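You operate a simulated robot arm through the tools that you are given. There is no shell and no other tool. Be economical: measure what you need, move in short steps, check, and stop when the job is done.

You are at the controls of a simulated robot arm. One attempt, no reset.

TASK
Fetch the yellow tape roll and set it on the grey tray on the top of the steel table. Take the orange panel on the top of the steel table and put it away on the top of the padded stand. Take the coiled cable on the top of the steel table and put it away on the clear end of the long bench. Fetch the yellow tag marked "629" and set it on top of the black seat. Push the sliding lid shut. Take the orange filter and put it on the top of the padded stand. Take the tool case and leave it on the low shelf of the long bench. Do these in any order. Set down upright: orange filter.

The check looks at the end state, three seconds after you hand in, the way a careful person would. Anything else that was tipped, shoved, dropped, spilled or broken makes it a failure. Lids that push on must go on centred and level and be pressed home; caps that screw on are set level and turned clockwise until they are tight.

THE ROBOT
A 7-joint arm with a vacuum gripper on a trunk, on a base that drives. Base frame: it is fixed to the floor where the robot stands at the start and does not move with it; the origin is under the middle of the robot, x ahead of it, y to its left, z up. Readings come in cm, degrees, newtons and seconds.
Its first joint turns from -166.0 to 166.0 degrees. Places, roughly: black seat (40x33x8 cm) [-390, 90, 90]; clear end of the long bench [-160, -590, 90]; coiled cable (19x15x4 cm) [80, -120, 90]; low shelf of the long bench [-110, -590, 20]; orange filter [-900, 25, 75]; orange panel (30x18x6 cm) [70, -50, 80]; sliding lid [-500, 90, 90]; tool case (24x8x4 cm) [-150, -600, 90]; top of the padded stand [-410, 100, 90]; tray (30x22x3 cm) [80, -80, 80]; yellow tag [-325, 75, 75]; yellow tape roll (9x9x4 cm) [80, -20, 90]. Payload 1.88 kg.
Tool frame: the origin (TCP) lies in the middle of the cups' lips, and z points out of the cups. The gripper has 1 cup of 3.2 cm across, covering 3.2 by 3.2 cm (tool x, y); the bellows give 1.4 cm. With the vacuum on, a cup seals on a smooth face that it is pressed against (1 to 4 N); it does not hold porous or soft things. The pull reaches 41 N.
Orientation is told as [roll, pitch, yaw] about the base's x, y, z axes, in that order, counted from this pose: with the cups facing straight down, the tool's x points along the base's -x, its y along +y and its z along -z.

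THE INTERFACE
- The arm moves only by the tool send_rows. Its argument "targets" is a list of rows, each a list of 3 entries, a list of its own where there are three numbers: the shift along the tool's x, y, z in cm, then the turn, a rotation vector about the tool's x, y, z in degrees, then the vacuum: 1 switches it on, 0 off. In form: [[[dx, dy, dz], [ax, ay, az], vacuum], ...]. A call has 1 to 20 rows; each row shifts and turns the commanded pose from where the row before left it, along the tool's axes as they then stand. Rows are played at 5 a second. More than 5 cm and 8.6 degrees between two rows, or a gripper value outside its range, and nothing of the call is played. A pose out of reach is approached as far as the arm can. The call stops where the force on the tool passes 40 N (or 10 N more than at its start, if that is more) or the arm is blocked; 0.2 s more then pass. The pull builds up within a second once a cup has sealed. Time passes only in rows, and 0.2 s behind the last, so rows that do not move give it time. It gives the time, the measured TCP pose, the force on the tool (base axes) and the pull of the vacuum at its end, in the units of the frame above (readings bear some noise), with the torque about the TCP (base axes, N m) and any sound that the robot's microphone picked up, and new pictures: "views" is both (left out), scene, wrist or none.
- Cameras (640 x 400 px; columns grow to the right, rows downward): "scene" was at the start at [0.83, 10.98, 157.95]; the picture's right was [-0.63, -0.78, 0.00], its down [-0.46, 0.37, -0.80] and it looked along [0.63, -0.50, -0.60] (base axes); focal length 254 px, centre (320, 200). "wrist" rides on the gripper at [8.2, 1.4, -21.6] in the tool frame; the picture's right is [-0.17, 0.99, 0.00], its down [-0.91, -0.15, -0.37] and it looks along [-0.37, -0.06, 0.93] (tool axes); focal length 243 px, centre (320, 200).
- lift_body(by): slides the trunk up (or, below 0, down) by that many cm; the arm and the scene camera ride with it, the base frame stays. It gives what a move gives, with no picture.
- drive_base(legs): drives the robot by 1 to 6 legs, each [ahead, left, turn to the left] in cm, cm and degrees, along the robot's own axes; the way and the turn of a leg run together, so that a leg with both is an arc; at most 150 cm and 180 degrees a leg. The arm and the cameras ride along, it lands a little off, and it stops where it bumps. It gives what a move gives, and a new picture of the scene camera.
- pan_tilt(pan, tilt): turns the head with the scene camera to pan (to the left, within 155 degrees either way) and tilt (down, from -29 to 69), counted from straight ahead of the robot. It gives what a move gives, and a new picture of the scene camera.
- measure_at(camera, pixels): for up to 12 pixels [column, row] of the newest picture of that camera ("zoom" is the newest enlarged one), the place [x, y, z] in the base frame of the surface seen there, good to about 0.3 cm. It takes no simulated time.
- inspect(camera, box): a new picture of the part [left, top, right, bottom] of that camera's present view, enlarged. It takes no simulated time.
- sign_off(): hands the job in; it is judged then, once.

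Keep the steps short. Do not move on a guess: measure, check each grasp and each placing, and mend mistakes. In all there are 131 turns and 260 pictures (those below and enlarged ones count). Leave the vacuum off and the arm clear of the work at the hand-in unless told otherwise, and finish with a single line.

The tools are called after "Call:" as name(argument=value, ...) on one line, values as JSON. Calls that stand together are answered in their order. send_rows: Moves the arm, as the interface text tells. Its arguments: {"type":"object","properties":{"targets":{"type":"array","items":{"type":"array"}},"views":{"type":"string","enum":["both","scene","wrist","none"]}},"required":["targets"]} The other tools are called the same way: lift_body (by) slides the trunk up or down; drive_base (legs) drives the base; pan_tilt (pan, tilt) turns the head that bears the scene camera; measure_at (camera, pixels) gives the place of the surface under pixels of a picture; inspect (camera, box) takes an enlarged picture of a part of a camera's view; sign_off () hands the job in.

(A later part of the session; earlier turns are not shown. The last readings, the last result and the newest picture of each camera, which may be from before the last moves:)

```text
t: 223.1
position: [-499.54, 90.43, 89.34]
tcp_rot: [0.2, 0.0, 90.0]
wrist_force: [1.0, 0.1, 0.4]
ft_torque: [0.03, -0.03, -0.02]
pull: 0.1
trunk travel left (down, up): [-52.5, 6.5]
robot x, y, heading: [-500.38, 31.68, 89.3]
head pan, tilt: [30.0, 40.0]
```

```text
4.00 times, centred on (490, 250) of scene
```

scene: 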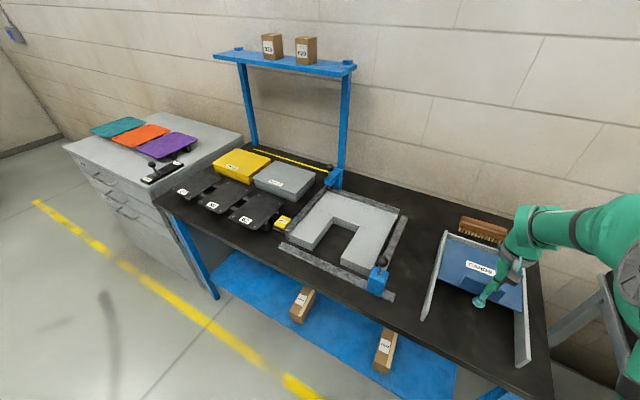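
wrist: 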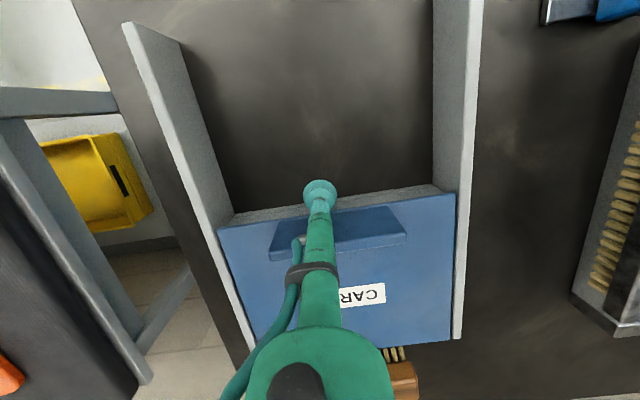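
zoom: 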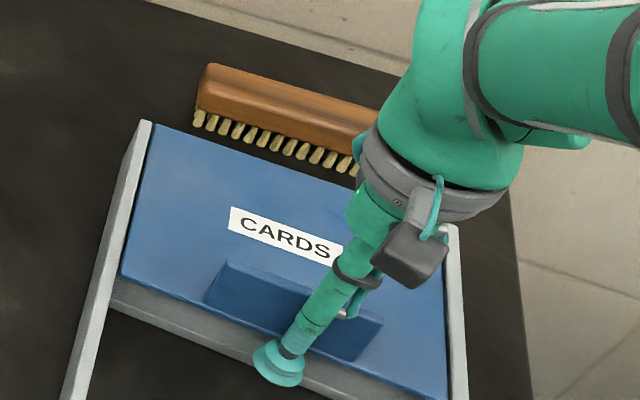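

A grey front wall now appears under the lid's front edge. I'll measure whether the lid is centred over the box.

Call:
inspect(camera="wrist", box=[200, 170, 480, 350])

Call:
measure_at(camera="wrist", pixels=[[425, 186], [425, 189], [425, 192], [425, 196], [240, 216], [245, 222], [420, 338], [420, 342], [420, 346], [459, 335], [459, 300]])

```text
2.22 times, centred on (340, 260) of wrist
```

zoom: 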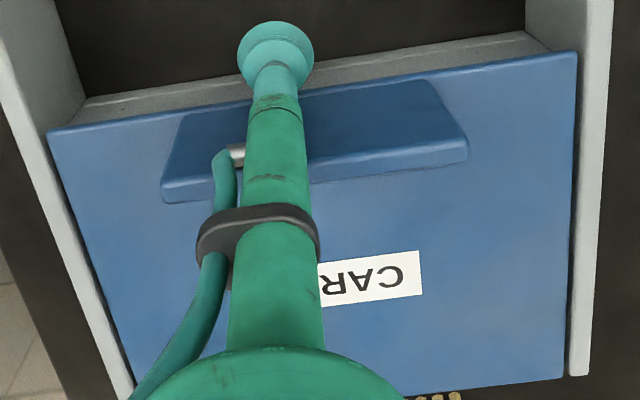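

```text
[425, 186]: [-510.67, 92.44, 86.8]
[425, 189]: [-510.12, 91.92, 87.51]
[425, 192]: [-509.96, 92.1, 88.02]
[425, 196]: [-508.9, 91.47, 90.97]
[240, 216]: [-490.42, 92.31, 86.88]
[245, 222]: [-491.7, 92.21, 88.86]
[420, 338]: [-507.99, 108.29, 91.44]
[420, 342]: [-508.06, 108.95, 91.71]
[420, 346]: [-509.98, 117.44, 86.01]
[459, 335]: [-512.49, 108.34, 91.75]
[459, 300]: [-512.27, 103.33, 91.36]
```

The lid now spans y 91.4–109.2 over a box of 92.1–109.2, almost flush. I'll push a bit more, watching for the end stop.

Call:
send_rows(targets=[[[-0.3, 0, 0], [0, 0, 0], 0], [[0, 0, 0], [0, 0, 0], 0]], views="none")

Call:
send_rows(targets=[[[-0.3, 0, 0], [0, 0, 0], 0], [[0, 0, 0], [0, 0, 0], 0]], views="wrist")

Call:
measure_at(camera="wrist", pixels=[[390, 238], [430, 195], [420, 332], [420, 336], [420, 340], [459, 330]])

```text
t: 223.7
position: [-499.58, 90.52, 89.42]
tcp_rot: [0.1, 0.2, 90.0]
wrist_force: [-2.6, -17.5, 3.7]
ft_torque: [1.22, -0.1, 0.02]
pull: 0.1
trunk travel left (down, up): [-52.5, 6.5]
robot x, y, heading: [-500.15, 31.76, 89.7]
head pan, tilt: [30.0, 40.0]
```

```text
t: 224.4
position: [-499.44, 90.4, 89.24]
tcp_rot: [0.2, 0.4, 89.9]
wrist_force: [-0.7, -16.1, 8.3]
ft_torque: [1.24, 0.01, 0.03]
pull: 0.0
trunk travel left (down, up): [-52.5, 6.5]
robot x, y, heading: [-499.9, 31.39, 89.4]
head pan, tilt: [30.0, 40.0]
stopped in row 2: the force on the tool passed its limit (the readings are from after the stop); the commanded pose is now the measured one
```

wrist: 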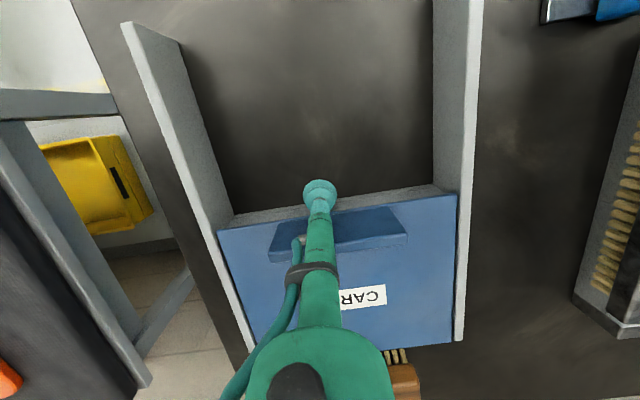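

```text
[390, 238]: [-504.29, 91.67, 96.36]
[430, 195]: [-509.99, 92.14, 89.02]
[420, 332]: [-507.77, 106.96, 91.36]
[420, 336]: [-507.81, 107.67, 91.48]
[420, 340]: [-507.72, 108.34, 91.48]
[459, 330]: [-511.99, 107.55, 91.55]
```

The force rose to 17 N, but the cup itself may be touching the box's front wall below the lid. To be sure, I'll back off, raise the cup to z≈93 so only the plate is pushed, and push again.

Call:
send_rows(targets=[[[3, 0, 0], [0, 0, 0], 0], [[0, 0, -4], [0, 0, 0], 0], [[-1.4, 0, 0], [0, 0, 0], 0], [[-0.5, 0, 0], [0, 0, 0], 0], [[-0.4, 0, 0], [0, 0, 0], 0], [[-0.4, 0, 0], [0, 0, 0], 0], [[0, 0, 0], [0, 0, 0], 0]], views="wrist")

Call:
measure_at(camera="wrist", pixels=[[390, 238], [430, 205], [430, 330]])

```text
t: 226.0
position: [-499.59, 90.0, 93.07]
tcp_rot: [0.1, 0.6, 89.9]
wrist_force: [-5.7, -19.3, 1.1]
ft_torque: [0.08, -0.12, 0.03]
pull: 0.0
trunk travel left (down, up): [-52.5, 6.5]
robot x, y, heading: [-499.63, 31.8, 89.5]
head pan, tilt: [30.0, 40.0]
```

wrist: 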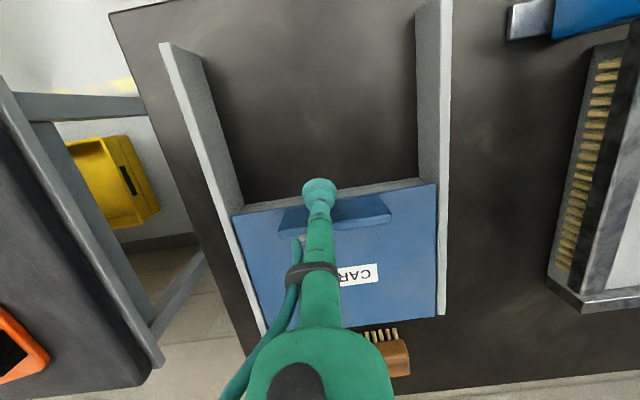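

```text
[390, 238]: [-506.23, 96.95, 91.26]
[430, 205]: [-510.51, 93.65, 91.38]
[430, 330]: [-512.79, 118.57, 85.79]
```

With 19 N directly on the plate and no movement, the lid is fully shut. I'll retract, rise, then drive right to the wood table for the tag.

Call:
send_rows(targets=[[[3, 0, 0], [0, 0, 0], 0], [[3, 0, -3], [0, 0, 0], 0], [[3, 0, -4], [0, 0, 0], 0], [[3, 0, -4], [0, 0, 0], 0], [[3, 0, -4], [0, 0, 0], 0]], views="none")

Call:
drive_base(legs=[[-8, 0, 0.5], [0, -150, 0], [0, -20, 0]])

Call:
send_rows(targets=[[[0, 0, 0], [0, 0, 0], 0]], views="wrist")

```text
t: 227.2
position: [-499.52, 75.18, 108.25]
tcp_rot: [0.2, 0.5, 90.0]
wrist_force: [0.0, -0.5, 0.6]
ft_torque: [-0.02, -0.03, 0.0]
pull: 0.1
trunk travel left (down, up): [-52.5, 6.5]
robot x, y, heading: [-500.11, 31.51, 89.2]
head pan, tilt: [30.0, 40.0]
```

```text
t: 236.4
position: [-332.96, 69.05, 108.36]
tcp_rot: [0.1, 0.4, 91.4]
wrist_force: [0.2, -0.7, 0.2]
ft_torque: [0.02, -0.03, 0.02]
pull: 0.0
trunk travel left (down, up): [-52.5, 6.5]
robot x, y, heading: [-332.22, 25.41, 91.0]
head pan, tilt: [30.0, 40.0]
```

scene: 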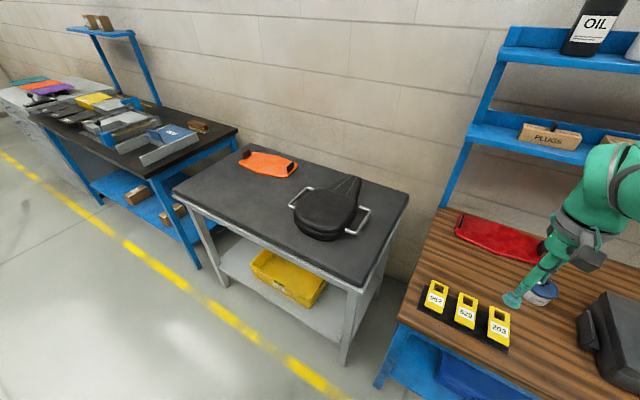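

```text
t: 236.8
position: [-332.97, 69.05, 108.48]
tcp_rot: [0.2, 0.4, 91.5]
wrist_force: [-0.3, 0.1, -0.8]
ft_torque: [-0.02, 0.01, 0.02]
pull: 0.1
trunk travel left (down, up): [-52.5, 6.5]
robot x, y, heading: [-331.78, 25.48, 90.7]
head pan, tilt: [30.0, 40.0]
```

wrist: 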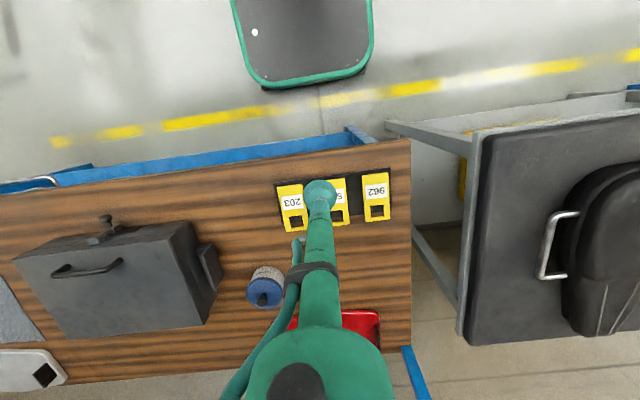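

Three tags are visible. I'll zoom to read them and measure.

Call:
inspect(camera="scene", box=[400, 260, 560, 360])

Call:
measure_at(camera="zoom", pixels=[[250, 215], [265, 180], [275, 150], [255, 250], [295, 215], [225, 215], [285, 265], [150, 130]])

Call:
inspect(camera="wrist", box=[260, 150, 420, 250])

```text
4.00 times, centred on (480, 310) of scene
```

zoom: 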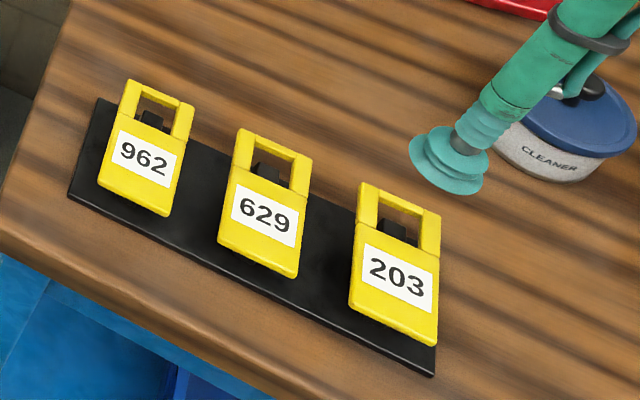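

```text
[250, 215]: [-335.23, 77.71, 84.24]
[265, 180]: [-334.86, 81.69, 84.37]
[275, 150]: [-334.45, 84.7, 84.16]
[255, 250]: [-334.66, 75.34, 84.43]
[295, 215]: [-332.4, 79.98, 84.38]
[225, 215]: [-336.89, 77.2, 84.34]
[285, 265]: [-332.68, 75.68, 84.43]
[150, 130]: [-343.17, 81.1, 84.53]
```

```text
4.00 times, centred on (340, 200) of wrist
```

zoom: 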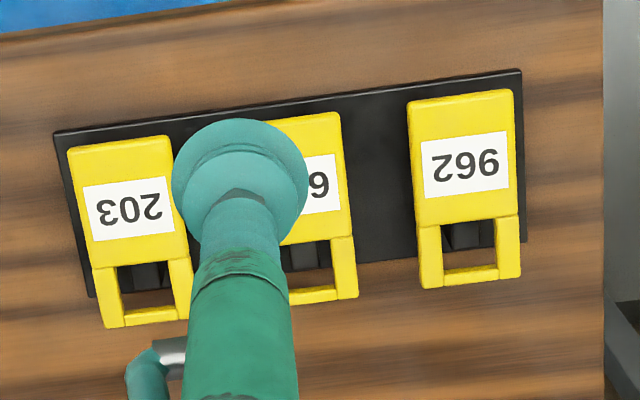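

Tag "629" is the middle one, plate centre about (-334.6,77.7), top z=84.4. It sits over a small peg, so I'll lift it straight up. Moving over it and going down.

Call:
send_rows(targets=[[[-4.3, 0.9, 0], [0, 0, 0.7], 0], [[-4.3, 0.9, 0], [0, 0, 0.7], 0], [[0, 0, 5], [0, 0, 0], 0], [[0, 0, 5], [0, 0, 0], 0], [[0, 0, 5], [0, 0, 0], 0], [[0, 0, 4], [0, 0, 0], 0]], views="wrist")

Call:
inspect(camera="scene", box=[400, 260, 560, 360])

```text
t: 238.2
position: [-334.86, 77.94, 89.16]
tcp_rot: [0.2, 0.4, 90.1]
wrist_force: [0.2, -0.5, -0.3]
ft_torque: [0.01, -0.03, -0.01]
pull: 0.0
trunk travel left (down, up): [-52.5, 6.5]
robot x, y, heading: [-332.37, 25.53, 91.2]
head pan, tilt: [30.0, 40.0]
```

wrist: 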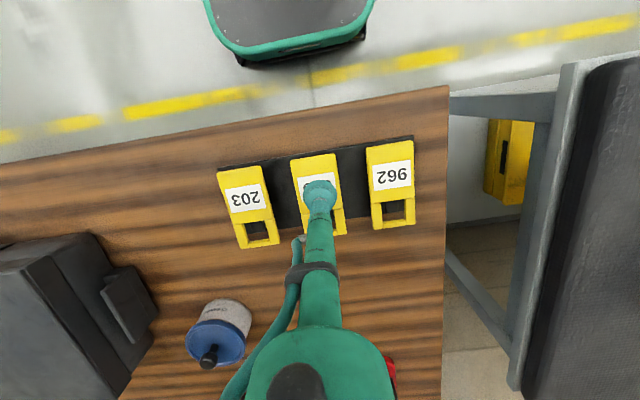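

```text
4.00 times, centred on (480, 310) of scene
```

zoom: 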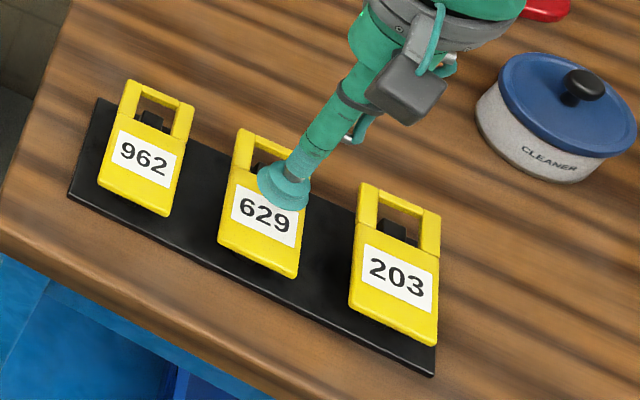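

Call:
send_rows(targets=[[[0.3, 0, 2.5], [0, 0, 0], 1], [[0, 0, 1], [0, 0, 0], 1], [[0, 0, 0.6], [0, 0, 0], 1], [[0, 0, 0.5], [0, 0, 0], 1], [[0, 0, 0.3], [0, 0, 0], 1], [[0, 0, 0], [0, 0, 0], 1], [[0, 0, 0], [0, 0, 0], 1], [[0, 0, 0], [0, 0, 0], 1]], views="none")

```text
t: 240.0
position: [-335.05, 77.12, 84.35]
tcp_rot: [0.2, 0.4, 90.2]
wrist_force: [0.9, 0.9, 0.8]
ft_torque: [0.02, 0.02, 0.02]
pull: 40.5
trunk travel left (down, up): [-52.5, 6.5]
robot x, y, heading: [-332.28, 25.15, 91.0]
head pan, tilt: [30.0, 40.0]
```

Sealed. I'll lift straight up slowly.

Call:
send_rows(targets=[[[0, 0, -0.5], [0, 0, 0], 1], [[0, 0, -1], [0, 0, 0], 1], [[0, 0, -1], [0, 0, 0], 1], [[0, 0, -2], [0, 0, 0], 1], [[0, 0, -3], [0, 0, 0], 1], [[0, 0, -4], [0, 0, 0], 1]], views="both")

```text
t: 241.4
position: [-334.93, 77.13, 95.93]
tcp_rot: [0.2, 0.5, 90.1]
wrist_force: [-0.2, 1.1, -0.8]
ft_torque: [-0.01, 0.01, -0.05]
pull: 40.9
trunk travel left (down, up): [-52.5, 6.5]
robot x, y, heading: [-331.98, 25.09, 91.3]
head pan, tilt: [30.0, 40.0]
```

scene: 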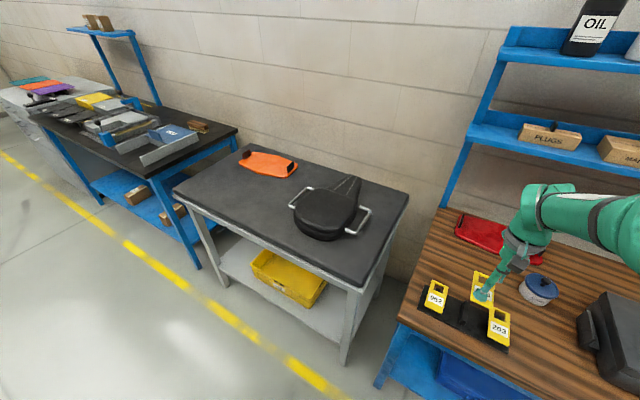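
wrist: 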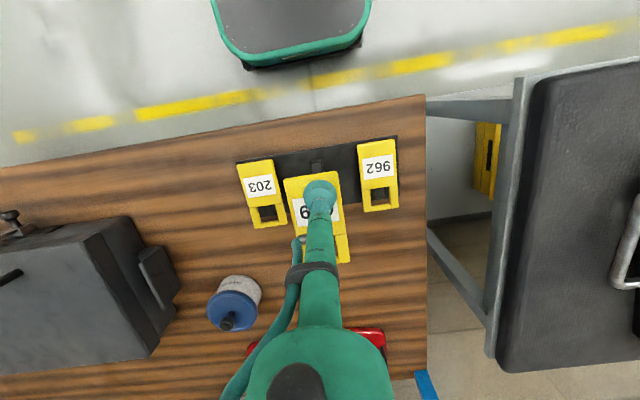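

The tag is held. I'll raise it to z≈108 and drive left 53 cm to the seat.

Call:
send_rows(targets=[[[0, 0, -5], [0, 0, 0], 1], [[0, 0, -5], [0, 0, 0], 1], [[0, 0, -3], [0, 0, 0], 1]], views="none")

Call:
drive_base(legs=[[0, 53, -1]])

Call:
send_rows(targets=[[[0, 0, 0], [0, 0, 0], 1]], views="wrist")

```text
t: 242.2
position: [-334.91, 77.45, 109.01]
tcp_rot: [0.2, 0.3, 90.2]
wrist_force: [0.4, 0.4, -0.2]
ft_torque: [0.0, 0.03, -0.02]
pull: 40.4
trunk travel left (down, up): [-52.5, 6.5]
robot x, y, heading: [-332.22, 24.78, 90.9]
head pan, tilt: [30.0, 40.0]
```

```text
t: 245.2
position: [-385.99, 76.69, 108.97]
tcp_rot: [0.2, 0.4, 90.1]
wrist_force: [0.0, 0.0, 0.3]
ft_torque: [-0.03, 0.0, 0.0]
pull: 41.1
trunk travel left (down, up): [-52.5, 6.5]
robot x, y, heading: [-382.92, 24.41, 90.9]
head pan, tilt: [30.0, 40.0]
```

scene: 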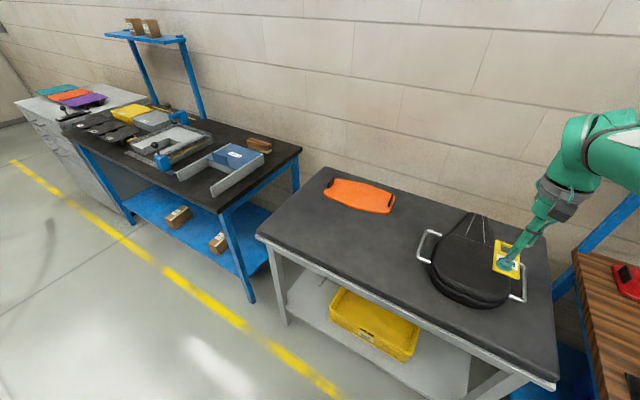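

```text
t: 245.6
position: [-385.96, 76.7, 108.95]
tcp_rot: [0.3, 0.5, 90.1]
wrist_force: [-0.3, -0.6, 0.5]
ft_torque: [-0.02, 0.01, 0.0]
pull: 40.9
trunk travel left (down, up): [-52.5, 6.5]
robot x, y, heading: [-383.89, 24.28, 91.1]
head pan, tilt: [30.0, 40.0]
```

wrist: 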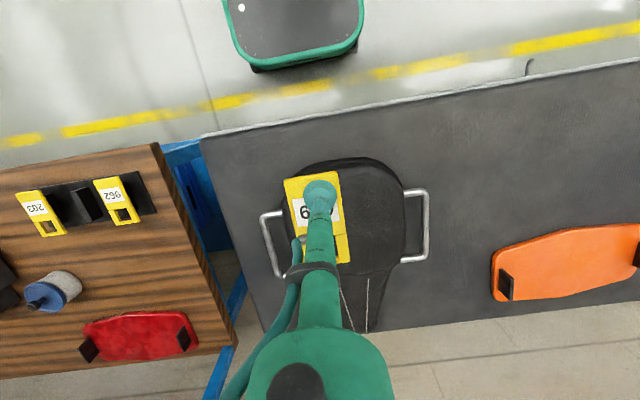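

Call:
measure_at(camera="wrist", pixels=[[360, 170], [360, 190], [365, 215], [370, 240], [375, 260], [395, 215], [350, 270], [405, 230], [282, 250], [345, 160], [365, 300]])

Call:
inspect(camera="scene", box=[400, 190, 560, 330])

```text
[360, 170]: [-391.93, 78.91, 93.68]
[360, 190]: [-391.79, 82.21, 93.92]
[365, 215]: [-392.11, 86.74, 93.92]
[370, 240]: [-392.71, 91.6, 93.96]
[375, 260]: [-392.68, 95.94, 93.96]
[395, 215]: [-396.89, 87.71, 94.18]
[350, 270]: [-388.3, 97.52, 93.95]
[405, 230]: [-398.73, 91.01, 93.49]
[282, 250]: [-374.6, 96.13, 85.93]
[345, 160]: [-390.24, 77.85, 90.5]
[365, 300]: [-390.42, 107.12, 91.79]
```

```text
2.86 times, centred on (480, 260) of scene
```

zoom: 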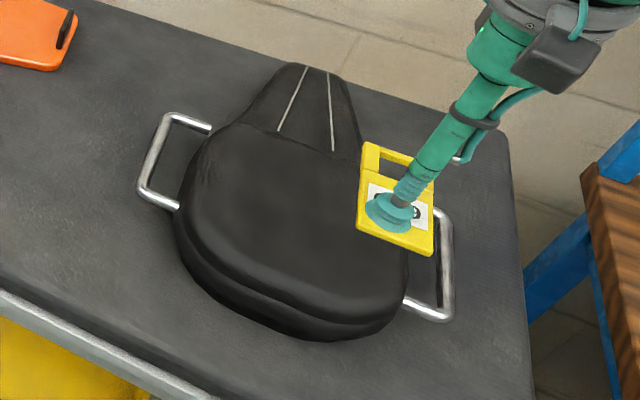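

The seat's flat top is x -398..-379, y 79..98, z≈94. I'll put the tag at TCP (-389.5,86), lowering to z≈99 then in small steps.

Call:
send_rows(targets=[[[-4.6, 1.7, 0], [0, 0, 0], 1], [[-4.7, 1.7, 0], [0, 0, 0], 1], [[0, 0, 4], [0, 0, 0], 1], [[0, 0, 4], [0, 0, 0], 1], [[0, 0, 2.5], [0, 0, 0], 1]], views="both")

Call:
inspect(camera="scene", box=[400, 190, 560, 330])

```text
t: 246.8
position: [-389.38, 85.86, 98.42]
tcp_rot: [0.2, 0.4, 90.0]
wrist_force: [-0.4, 0.2, 0.0]
ft_torque: [-0.03, 0.03, 0.01]
pull: 40.2
trunk travel left (down, up): [-52.5, 6.5]
robot x, y, heading: [-383.26, 24.36, 90.9]
head pan, tilt: [30.0, 40.0]
```

scene: 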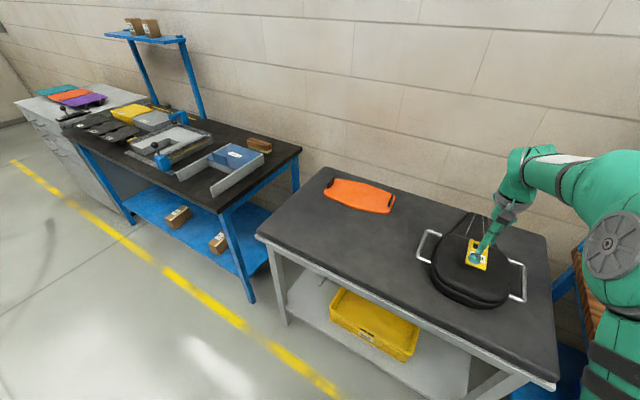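
wrist: 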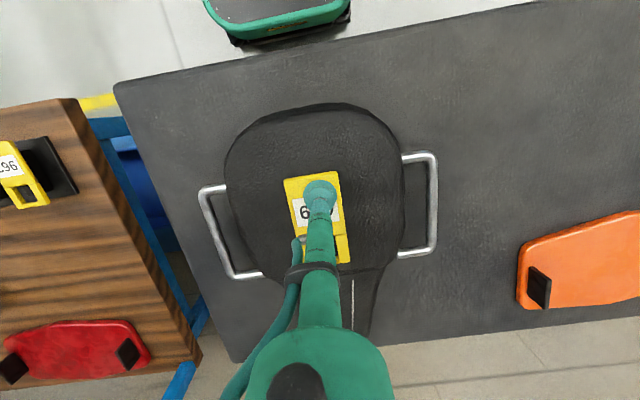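

```text
2.86 times, centred on (480, 260) of scene
```

zoom: 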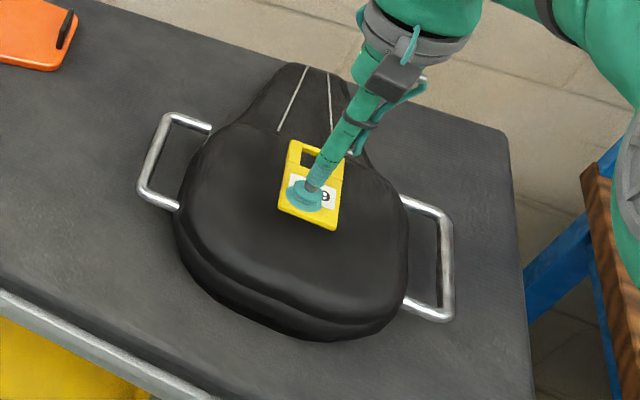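

Call:
send_rows(targets=[[[0, 0, 0.6], [0, 0, 0], 1], [[0, 0, 0.5], [0, 0, 0], 1], [[0, 0, 0.4], [0, 0, 0], 1], [[0, 0, 0.4], [0, 0, 0], 1], [[0, 0, 0], [0, 0, 0], 1]], views="none")

```text
t: 248.0
position: [-389.34, 85.9, 96.44]
tcp_rot: [0.3, 0.4, 90.2]
wrist_force: [-0.5, -0.1, -1.5]
ft_torque: [-0.03, -0.01, 0.0]
pull: 40.5
trunk travel left (down, up): [-52.5, 6.5]
robot x, y, heading: [-383.12, 24.37, 91.0]
head pan, tilt: [30.0, 40.0]
```

Call:
send_rows(targets=[[[0, 0, 0.4], [0, 0, 0], 1], [[0, 0, 0.3], [0, 0, 0], 1], [[0, 0, 0.3], [0, 0, 0], 1], [[0, 0, 0], [0, 0, 0], 1]], views="none")

```text
t: 249.0
position: [-389.45, 85.85, 95.47]
tcp_rot: [0.2, 0.4, 90.1]
wrist_force: [-0.2, -0.5, -0.2]
ft_torque: [0.01, 0.02, -0.01]
pull: 40.4
trunk travel left (down, up): [-52.5, 6.5]
robot x, y, heading: [-383.55, 24.58, 90.8]
head pan, tilt: [30.0, 40.0]
```

Call:
send_rows(targets=[[[0, 0, 0.3], [0, 0, 0], 1], [[0, 0, 0.2], [0, 0, 0], 1], [[0, 0, 0], [0, 0, 0], 1]], views="none")

```text
t: 249.8
position: [-389.49, 85.79, 94.83]
tcp_rot: [0.2, 0.4, 90.1]
wrist_force: [0.2, -0.1, -0.4]
ft_torque: [-0.02, -0.01, 0.02]
pull: 40.5
trunk travel left (down, up): [-52.5, 6.5]
robot x, y, heading: [-383.1, 24.44, 91.0]
head pan, tilt: [30.0, 40.0]
```

Call:
send_rows(targets=[[[0, 0, 0.2], [0, 0, 0], 1], [[0, 0, 0.15], [0, 0, 0], 1], [[0, 0, 0], [0, 0, 0], 1]], views="wrist")

Call:
inspect(camera="scene", box=[440, 210, 536, 270])

```text
t: 250.6
position: [-389.38, 85.87, 94.75]
tcp_rot: [0.2, 0.4, 90.1]
wrist_force: [-1.5, 1.5, 4.9]
ft_torque: [0.16, -0.05, 0.02]
pull: 40.0
trunk travel left (down, up): [-52.5, 6.5]
robot x, y, heading: [-383.16, 24.33, 90.7]
head pan, tilt: [30.0, 40.0]
```

wrist: 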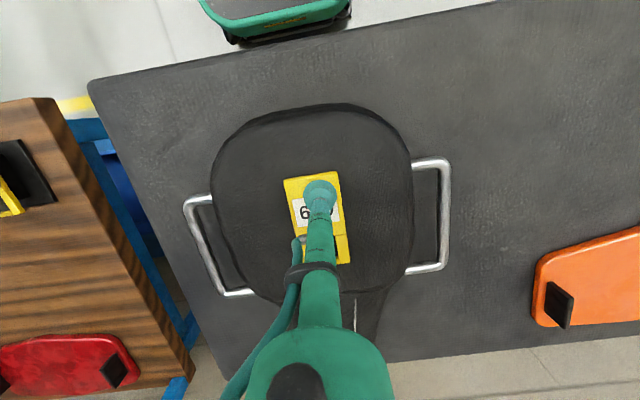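

```text
6.67 times, centred on (488, 240) of scene
```

zoom: 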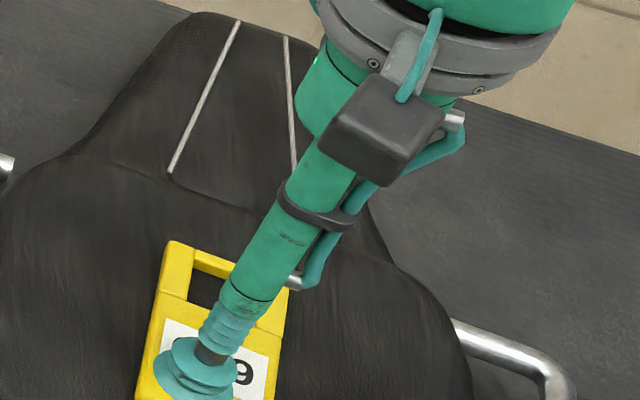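

Contact (4.9 N). I'll release, wait, rise, and draw back.

Call:
send_rows(targets=[[[0, 0, 0], [0, 0, 0], 0], [[0, 0, 0], [0, 0, 0], 0], [[0, 0, 0], [0, 0, 0], 0], [[0, 0, 0], [0, 0, 0], 0], [[0, 0, -1], [0, 0, 0], 0], [[0, 0, -3], [0, 0, 0], 0], [[0, 0, -5], [0, 0, 0], 0], [[0, 0, -5], [0, 0, 0], 0], [[4.5, 0, 0], [0, 0, 0], 0], [[4.5, 0, 0], [0, 0, 0], 0], [[4.5, 0, 0], [0, 0, 0], 0]], views="both")

```text
t: 253.0
position: [-389.31, 72.55, 108.74]
tcp_rot: [0.0, 0.4, 90.1]
wrist_force: [-0.1, 0.0, 0.0]
ft_torque: [-0.02, -0.01, 0.0]
pull: 0.1
trunk travel left (down, up): [-52.5, 6.5]
robot x, y, heading: [-383.17, 24.64, 91.1]
head pan, tilt: [30.0, 40.0]
```

scene: 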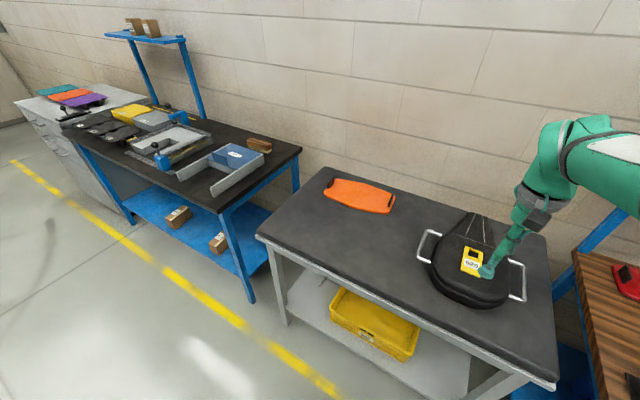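
wrist: 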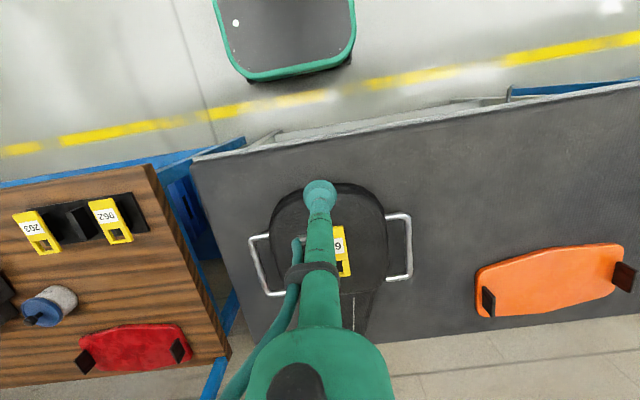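

The tag rests on the seat. Finally, the orange filter at about (-900,25). I'll back off 60 cm and look left.

Call:
drive_base(legs=[[-60, 0, -1], [0, 100, 0]])

Call:
pan_tilt(pan=80, tilt=15)

```text
t: 261.2
position: [-490.78, 9.77, 108.78]
tcp_rot: [0.1, 0.4, 90.9]
wrist_force: [0.0, 0.5, -0.7]
ft_torque: [-0.01, 0.0, -0.03]
pull: 0.1
trunk travel left (down, up): [-52.5, 6.5]
robot x, y, heading: [-484.24, -38.3, 92.0]
head pan, tilt: [30.0, 40.0]
```

scene: 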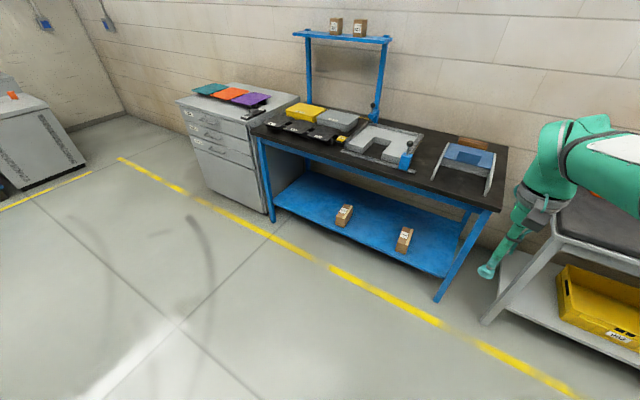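

```text
t: 262.4
position: [-490.94, 9.71, 108.79]
tcp_rot: [0.1, 0.4, 91.0]
wrist_force: [0.5, -0.2, 0.7]
ft_torque: [0.01, -0.02, -0.01]
pull: 0.2
trunk travel left (down, up): [-52.5, 6.5]
robot x, y, heading: [-484.26, -38.66, 91.9]
head pan, tilt: [80.0, 15.0]
```

scene: 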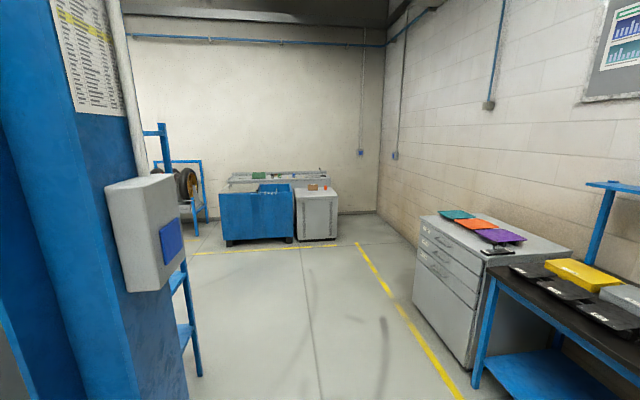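

Call:
inspect(camera="scene", box=[200, 155, 360, 255])

Call:
measure_at(camera="scene", pixels=[[312, 187], [325, 188], [318, 192], [335, 205], [300, 235], [335, 235], [225, 242], [195, 370], [150, 270], [60, 370], [250, 205], [415, 300]])

```text
4.00 times, centred on (280, 205) of scene
```

zoom: 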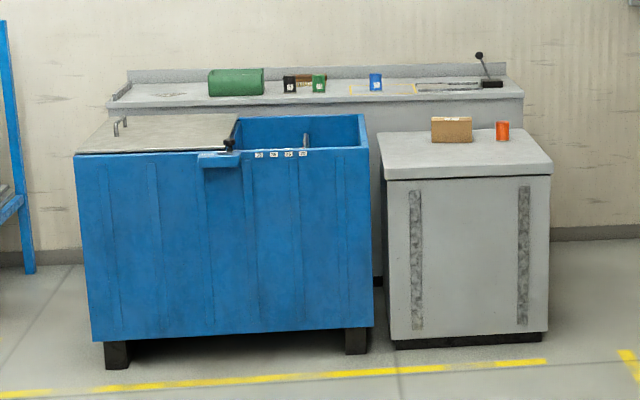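

```text
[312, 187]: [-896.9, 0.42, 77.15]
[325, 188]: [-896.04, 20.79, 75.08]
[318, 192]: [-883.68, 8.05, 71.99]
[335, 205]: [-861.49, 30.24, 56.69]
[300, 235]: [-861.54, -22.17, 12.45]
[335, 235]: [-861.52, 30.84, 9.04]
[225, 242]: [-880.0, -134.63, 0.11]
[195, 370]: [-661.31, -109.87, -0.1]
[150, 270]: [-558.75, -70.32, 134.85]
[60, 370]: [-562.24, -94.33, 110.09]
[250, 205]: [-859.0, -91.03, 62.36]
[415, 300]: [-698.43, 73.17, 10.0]
```

The orange filter stands at about (-896,21), z 72–78, on a grey cabinet (front x=-861.5). The column at (-560,-70) must be avoided, so I'll use y≈14. Ahead 52, turn to heading 180, drive to x≈-800.

Call:
drive_base(legs=[[52, 0, 0], [0, 0, 88], [150, 0, 0], [150, 0, 0], [15, 0, 0]])

Call:
pan_tilt(pan=-15, tilt=40)

Call:
send_rows(targets=[[[0, 0, 0], [0, 0, 0], 0]], views="wrist")

```text
t: 284.3
position: [-851.78, 8.94, 108.8]
tcp_rot: [0.2, 0.5, 178.5]
wrist_force: [-0.5, -0.2, 0.5]
ft_torque: [-0.02, 0.06, 0.0]
pull: 0.0
trunk travel left (down, up): [-52.5, 6.5]
robot x, y, heading: [-803.77, 13.79, 179.4]
head pan, tilt: [80.0, 15.0]
```

scene: 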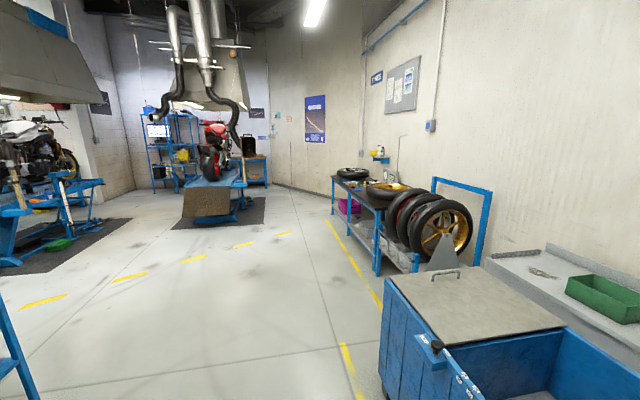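

```text
t: 286.0
position: [-851.81, 8.99, 108.75]
tcp_rot: [0.2, 0.4, 178.6]
wrist_force: [0.1, 0.4, 0.4]
ft_torque: [-0.01, -0.03, 0.0]
pull: 0.1
trunk travel left (down, up): [-52.5, 6.5]
robot x, y, heading: [-803.75, 13.94, 179.5]
head pan, tilt: [-15.0, 40.0]
```

scene: 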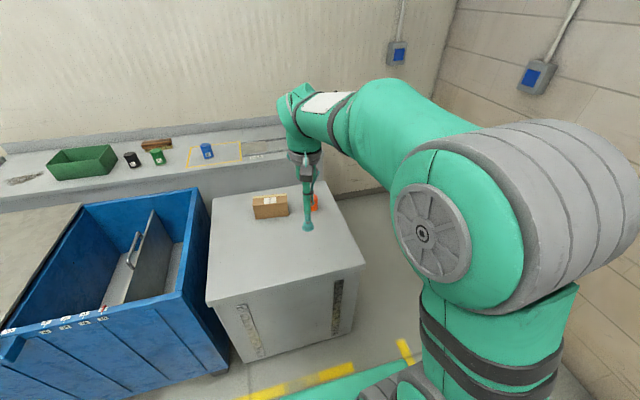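

```text
t: 286.4
position: [-851.68, 8.97, 108.68]
tcp_rot: [0.3, 0.4, 178.5]
wrist_force: [-0.1, -0.2, -0.5]
ft_torque: [-0.02, -0.01, -0.01]
pull: 0.1
trunk travel left (down, up): [-52.5, 6.5]
robot x, y, heading: [-803.35, 13.76, 179.2]
head pan, tilt: [-15.0, 40.0]
```

wrist: 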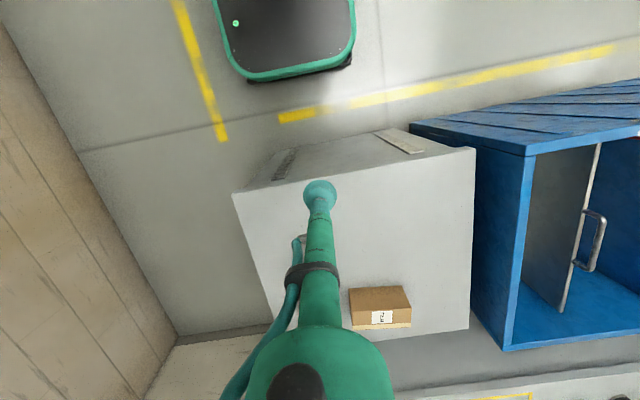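

The filter is hidden behind the tool. I'll drive ahead 22 and look again.

Call:
drive_base(legs=[[22, 0, 0]])

Call:
send_rows(targets=[[[0, 0, 4], [0, 0, 0], 0], [[0, 0, 4], [0, 0, 0], 0]], views="wrist")

```text
t: 288.1
position: [-873.55, 9.12, 108.73]
tcp_rot: [0.1, 0.5, 178.4]
wrist_force: [-0.1, 0.3, -0.4]
ft_torque: [0.04, 0.01, 0.01]
pull: 0.0
trunk travel left (down, up): [-52.5, 6.5]
robot x, y, heading: [-825.39, 13.71, 179.4]
head pan, tilt: [-15.0, 40.0]
```

scene: 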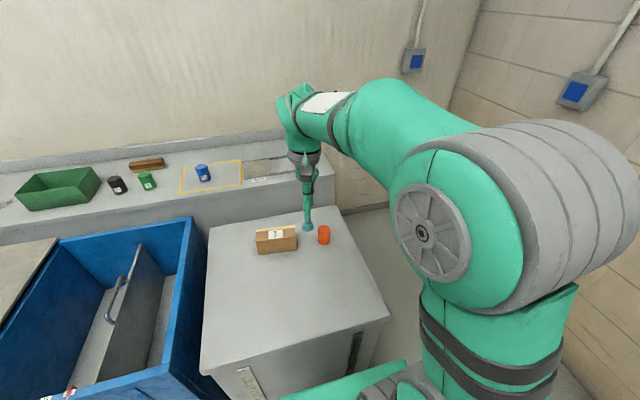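

```text
t: 288.7
position: [-873.19, 9.32, 100.86]
tcp_rot: [0.2, 0.4, 178.4]
wrist_force: [-0.5, 0.0, -0.7]
ft_torque: [0.02, 0.01, 0.01]
pull: 0.1
trunk travel left (down, up): [-52.5, 6.5]
robot x, y, heading: [-825.59, 14.26, 179.2]
head pan, tilt: [-15.0, 40.0]
```

wrist: 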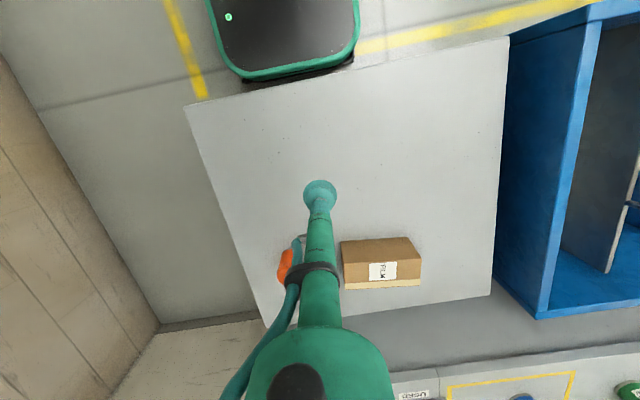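

Now the filter appears at (323,235) in the earlier scene view. I'll zoom in there and measure it.

Call:
inspect(camera="scene", box=[280, 205, 376, 265])

Call:
measure_at(camera="zoom", pixels=[[295, 150], [320, 150], [270, 150], [295, 165], [290, 138], [295, 185], [270, 190], [320, 190], [295, 230], [295, 275]])

```text
6.67 times, centred on (328, 235) of scene
```

zoom: 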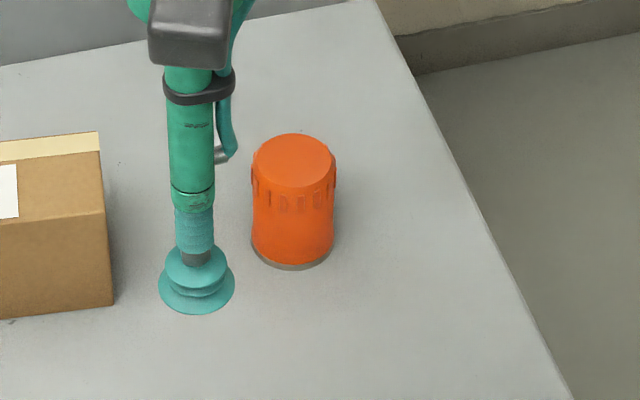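

```text
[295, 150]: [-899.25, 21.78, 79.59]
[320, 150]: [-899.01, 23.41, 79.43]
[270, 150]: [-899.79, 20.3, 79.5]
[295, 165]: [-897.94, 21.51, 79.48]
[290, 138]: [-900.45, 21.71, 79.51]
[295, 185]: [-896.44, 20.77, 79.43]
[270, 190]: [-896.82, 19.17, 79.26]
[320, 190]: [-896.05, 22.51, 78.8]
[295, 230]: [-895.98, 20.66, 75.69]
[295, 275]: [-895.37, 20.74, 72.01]
```

Filter top centre is about (-898.2,21.3), z=79.5, radius about 2.4. I'll move over it and down to z≈86, then look.

Call:
send_rows(targets=[[[-4.2, -1.88, 0], [0, 0, 0], 0], [[-4.2, -1.88, 0], [0, 0, 0], 0], [[-4.2, -1.88, 0], [0, 0, 0], 0], [[-4.2, -1.88, 0], [0, 0, 0], 0], [[-4.2, -1.88, 0], [0, 0, 0], 0], [[-4.2, -1.88, 0], [0, 0, 0], 0], [[0, 0, 5], [0, 0, -1], 0], [[0, 0, 5], [0, 0, 0], 0], [[0, 0, 4], [0, 0, 0], 0]], views="both")

Call:
inspect(camera="scene", box=[280, 205, 376, 265])

Call:
inspect(camera="wrist", box=[256, 140, 384, 220])

```text
t: 290.7
position: [-898.28, 21.21, 86.69]
tcp_rot: [0.2, 0.4, 179.3]
wrist_force: [0.1, 0.2, 0.7]
ft_torque: [0.02, 0.0, 0.01]
pull: 0.0
trunk travel left (down, up): [-52.5, 6.5]
robot x, y, heading: [-825.58, 13.76, 179.1]
head pan, tilt: [-15.0, 40.0]
```

scene: 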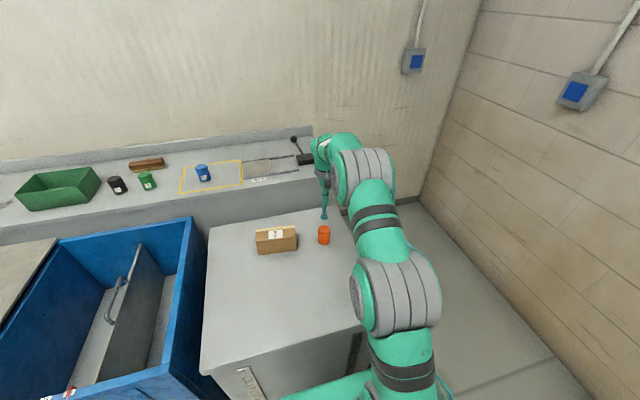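
wrist: 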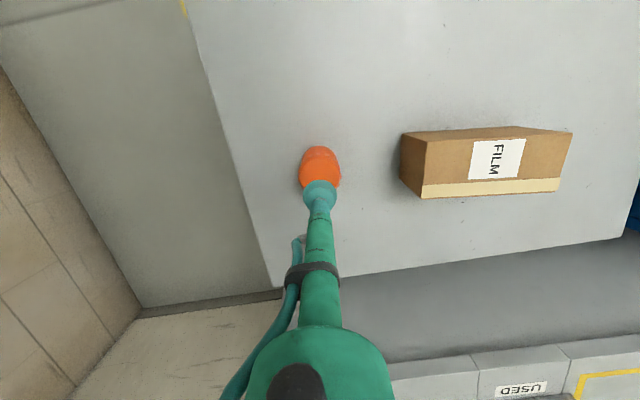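

```text
6.67 times, centred on (328, 235) of scene
```

zoom: 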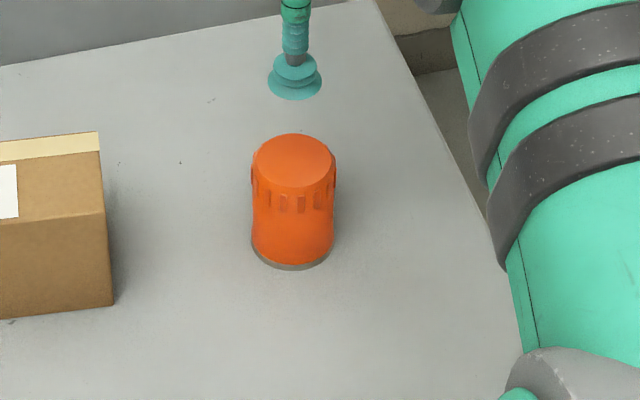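

```text
5.00 times, centred on (320, 180) of wrist
```

zoom: 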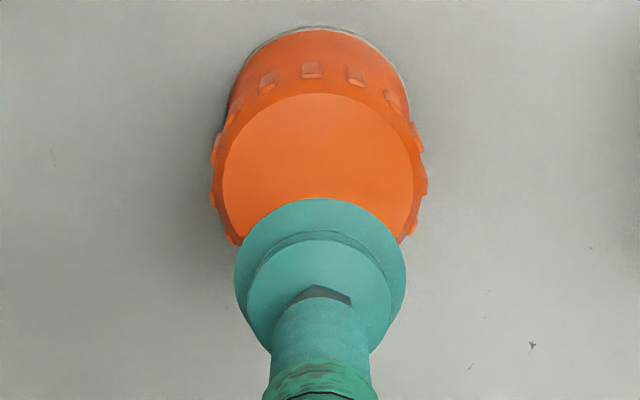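

Aligned. Lowering with the vacuum on.

Call:
send_rows(targets=[[[0, 0, 3.5], [0, 0, 0], 1], [[0, 0, 2], [0, 0, 0], 1], [[0, 0, 0.8], [0, 0, 0], 1], [[0, 0, 0.5], [0, 0, 0], 1], [[0, 0, 0.4], [0, 0, 0], 1], [[0, 0, 0], [0, 0, 0], 1], [[0, 0, 0], [0, 0, 0], 1], [[0, 0, 0], [0, 0, 0], 1]], views="wrist")

```text
t: 292.5
position: [-898.2, 21.09, 79.45]
tcp_rot: [0.2, 0.2, 179.4]
wrist_force: [0.7, -3.5, 10.1]
ft_torque: [0.06, 0.09, -0.02]
pull: 41.0
trunk travel left (down, up): [-52.5, 6.5]
robot x, y, heading: [-825.5, 13.45, 179.4]
head pan, tilt: [-15.0, 40.0]
```

wrist: 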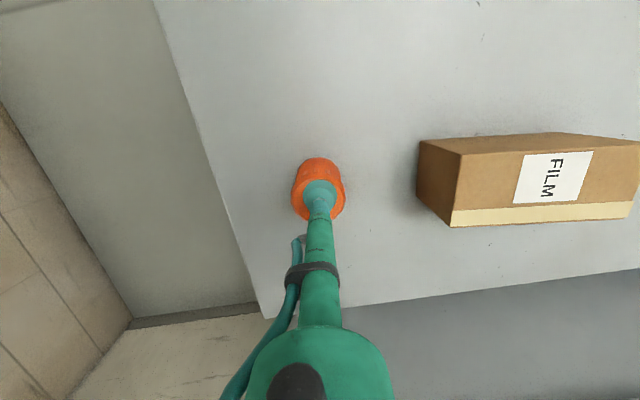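

Sealed at 41 N. I'll lift, retract, and drive back to the padded stand.

Call:
send_rows(targets=[[[0, 0, -1], [0, 0, 0], 1], [[0, 0, -3], [0, 0, 0], 1], [[0, 0, -5], [0, 0, 0], 1], [[0, 0, -5], [0, 0, 0], 1], [[0, 0, -5], [0, 0, 0], 1], [[0, 0, -5], [0, 0, 0], 1], [[0, 0, -5], [0, 0, 0], 1], [[0, 0, -5], [0, 0, 0], 1], [[4.5, 0, 0], [0, 0, 0], 1], [[4.5, 0, 0], [0, 0, 0], 1], [[4.5, 0, 0], [0, 0, 0], 1], [[4.5, 0, 0], [0, 0, 0], 1], [[4.5, 0, 0], [0, 0, 0], 1]], views="wrist")

Call:
drive_base(legs=[[-150, 0, 0], [-150, 0, 0], [-20, 0, 0], [0, 0, -89], [0, -70, 0]])

Call:
pan_tilt(pan=5, tilt=45)

Call:
send_rows(targets=[[[0, 0, 0], [0, 0, 0], 1]], views="wrist")

```text
t: 295.3
position: [-876.25, 20.81, 113.71]
tcp_rot: [0.2, 0.5, 179.4]
wrist_force: [0.0, -0.6, -2.6]
ft_torque: [-0.03, -0.04, 0.02]
pull: 40.4
trunk travel left (down, up): [-52.5, 6.5]
robot x, y, heading: [-825.18, 13.89, 179.4]
head pan, tilt: [-15.0, 40.0]
```

wrist: 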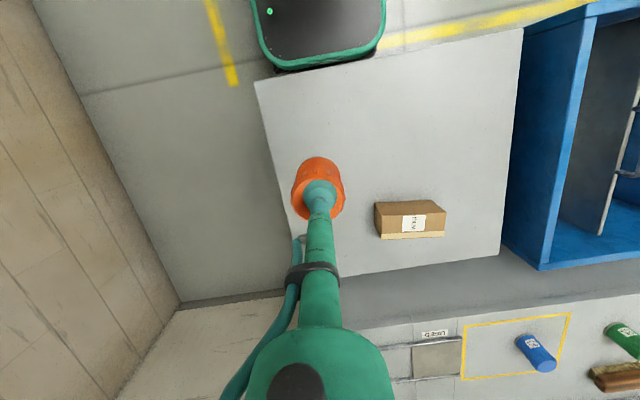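

```text
t: 318.2
position: [-432.53, 76.04, 113.71]
tcp_rot: [0.2, 0.5, 93.6]
wrist_force: [-0.6, -0.1, -3.6]
ft_torque: [0.02, -0.01, 0.01]
pull: 41.2
trunk travel left (down, up): [-52.5, 6.5]
robot x, y, heading: [-435.41, 24.7, 93.6]
head pan, tilt: [-15.0, 40.0]
```

scene: 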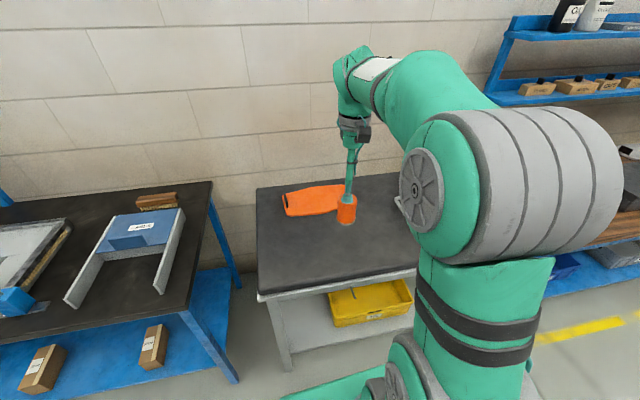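

```text
t: 319.0
position: [-432.47, 76.14, 113.63]
tcp_rot: [0.2, 0.5, 93.6]
wrist_force: [0.4, 0.2, -2.4]
ft_torque: [-0.02, 0.05, 0.0]
pull: 40.7
trunk travel left (down, up): [-52.5, 6.5]
robot x, y, heading: [-435.39, 24.68, 93.6]
head pan, tilt: [5.0, 45.0]
```

scene: 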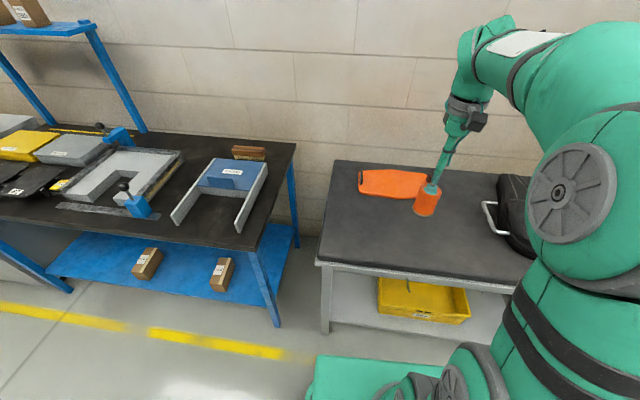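

```text
t: 319.4
position: [-432.44, 76.09, 113.59]
tcp_rot: [0.2, 0.6, 93.6]
wrist_force: [-0.1, -0.6, -1.9]
ft_torque: [-0.02, -0.01, -0.01]
pull: 40.7
trunk travel left (down, up): [-52.5, 6.5]
robot x, y, heading: [-435.81, 24.66, 93.7]
head pan, tilt: [5.0, 45.0]
```

wrist: 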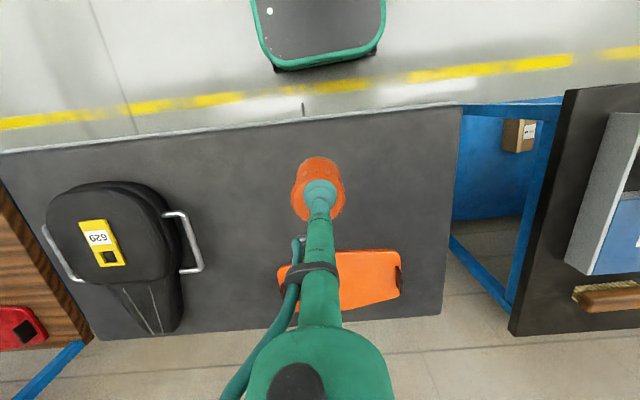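

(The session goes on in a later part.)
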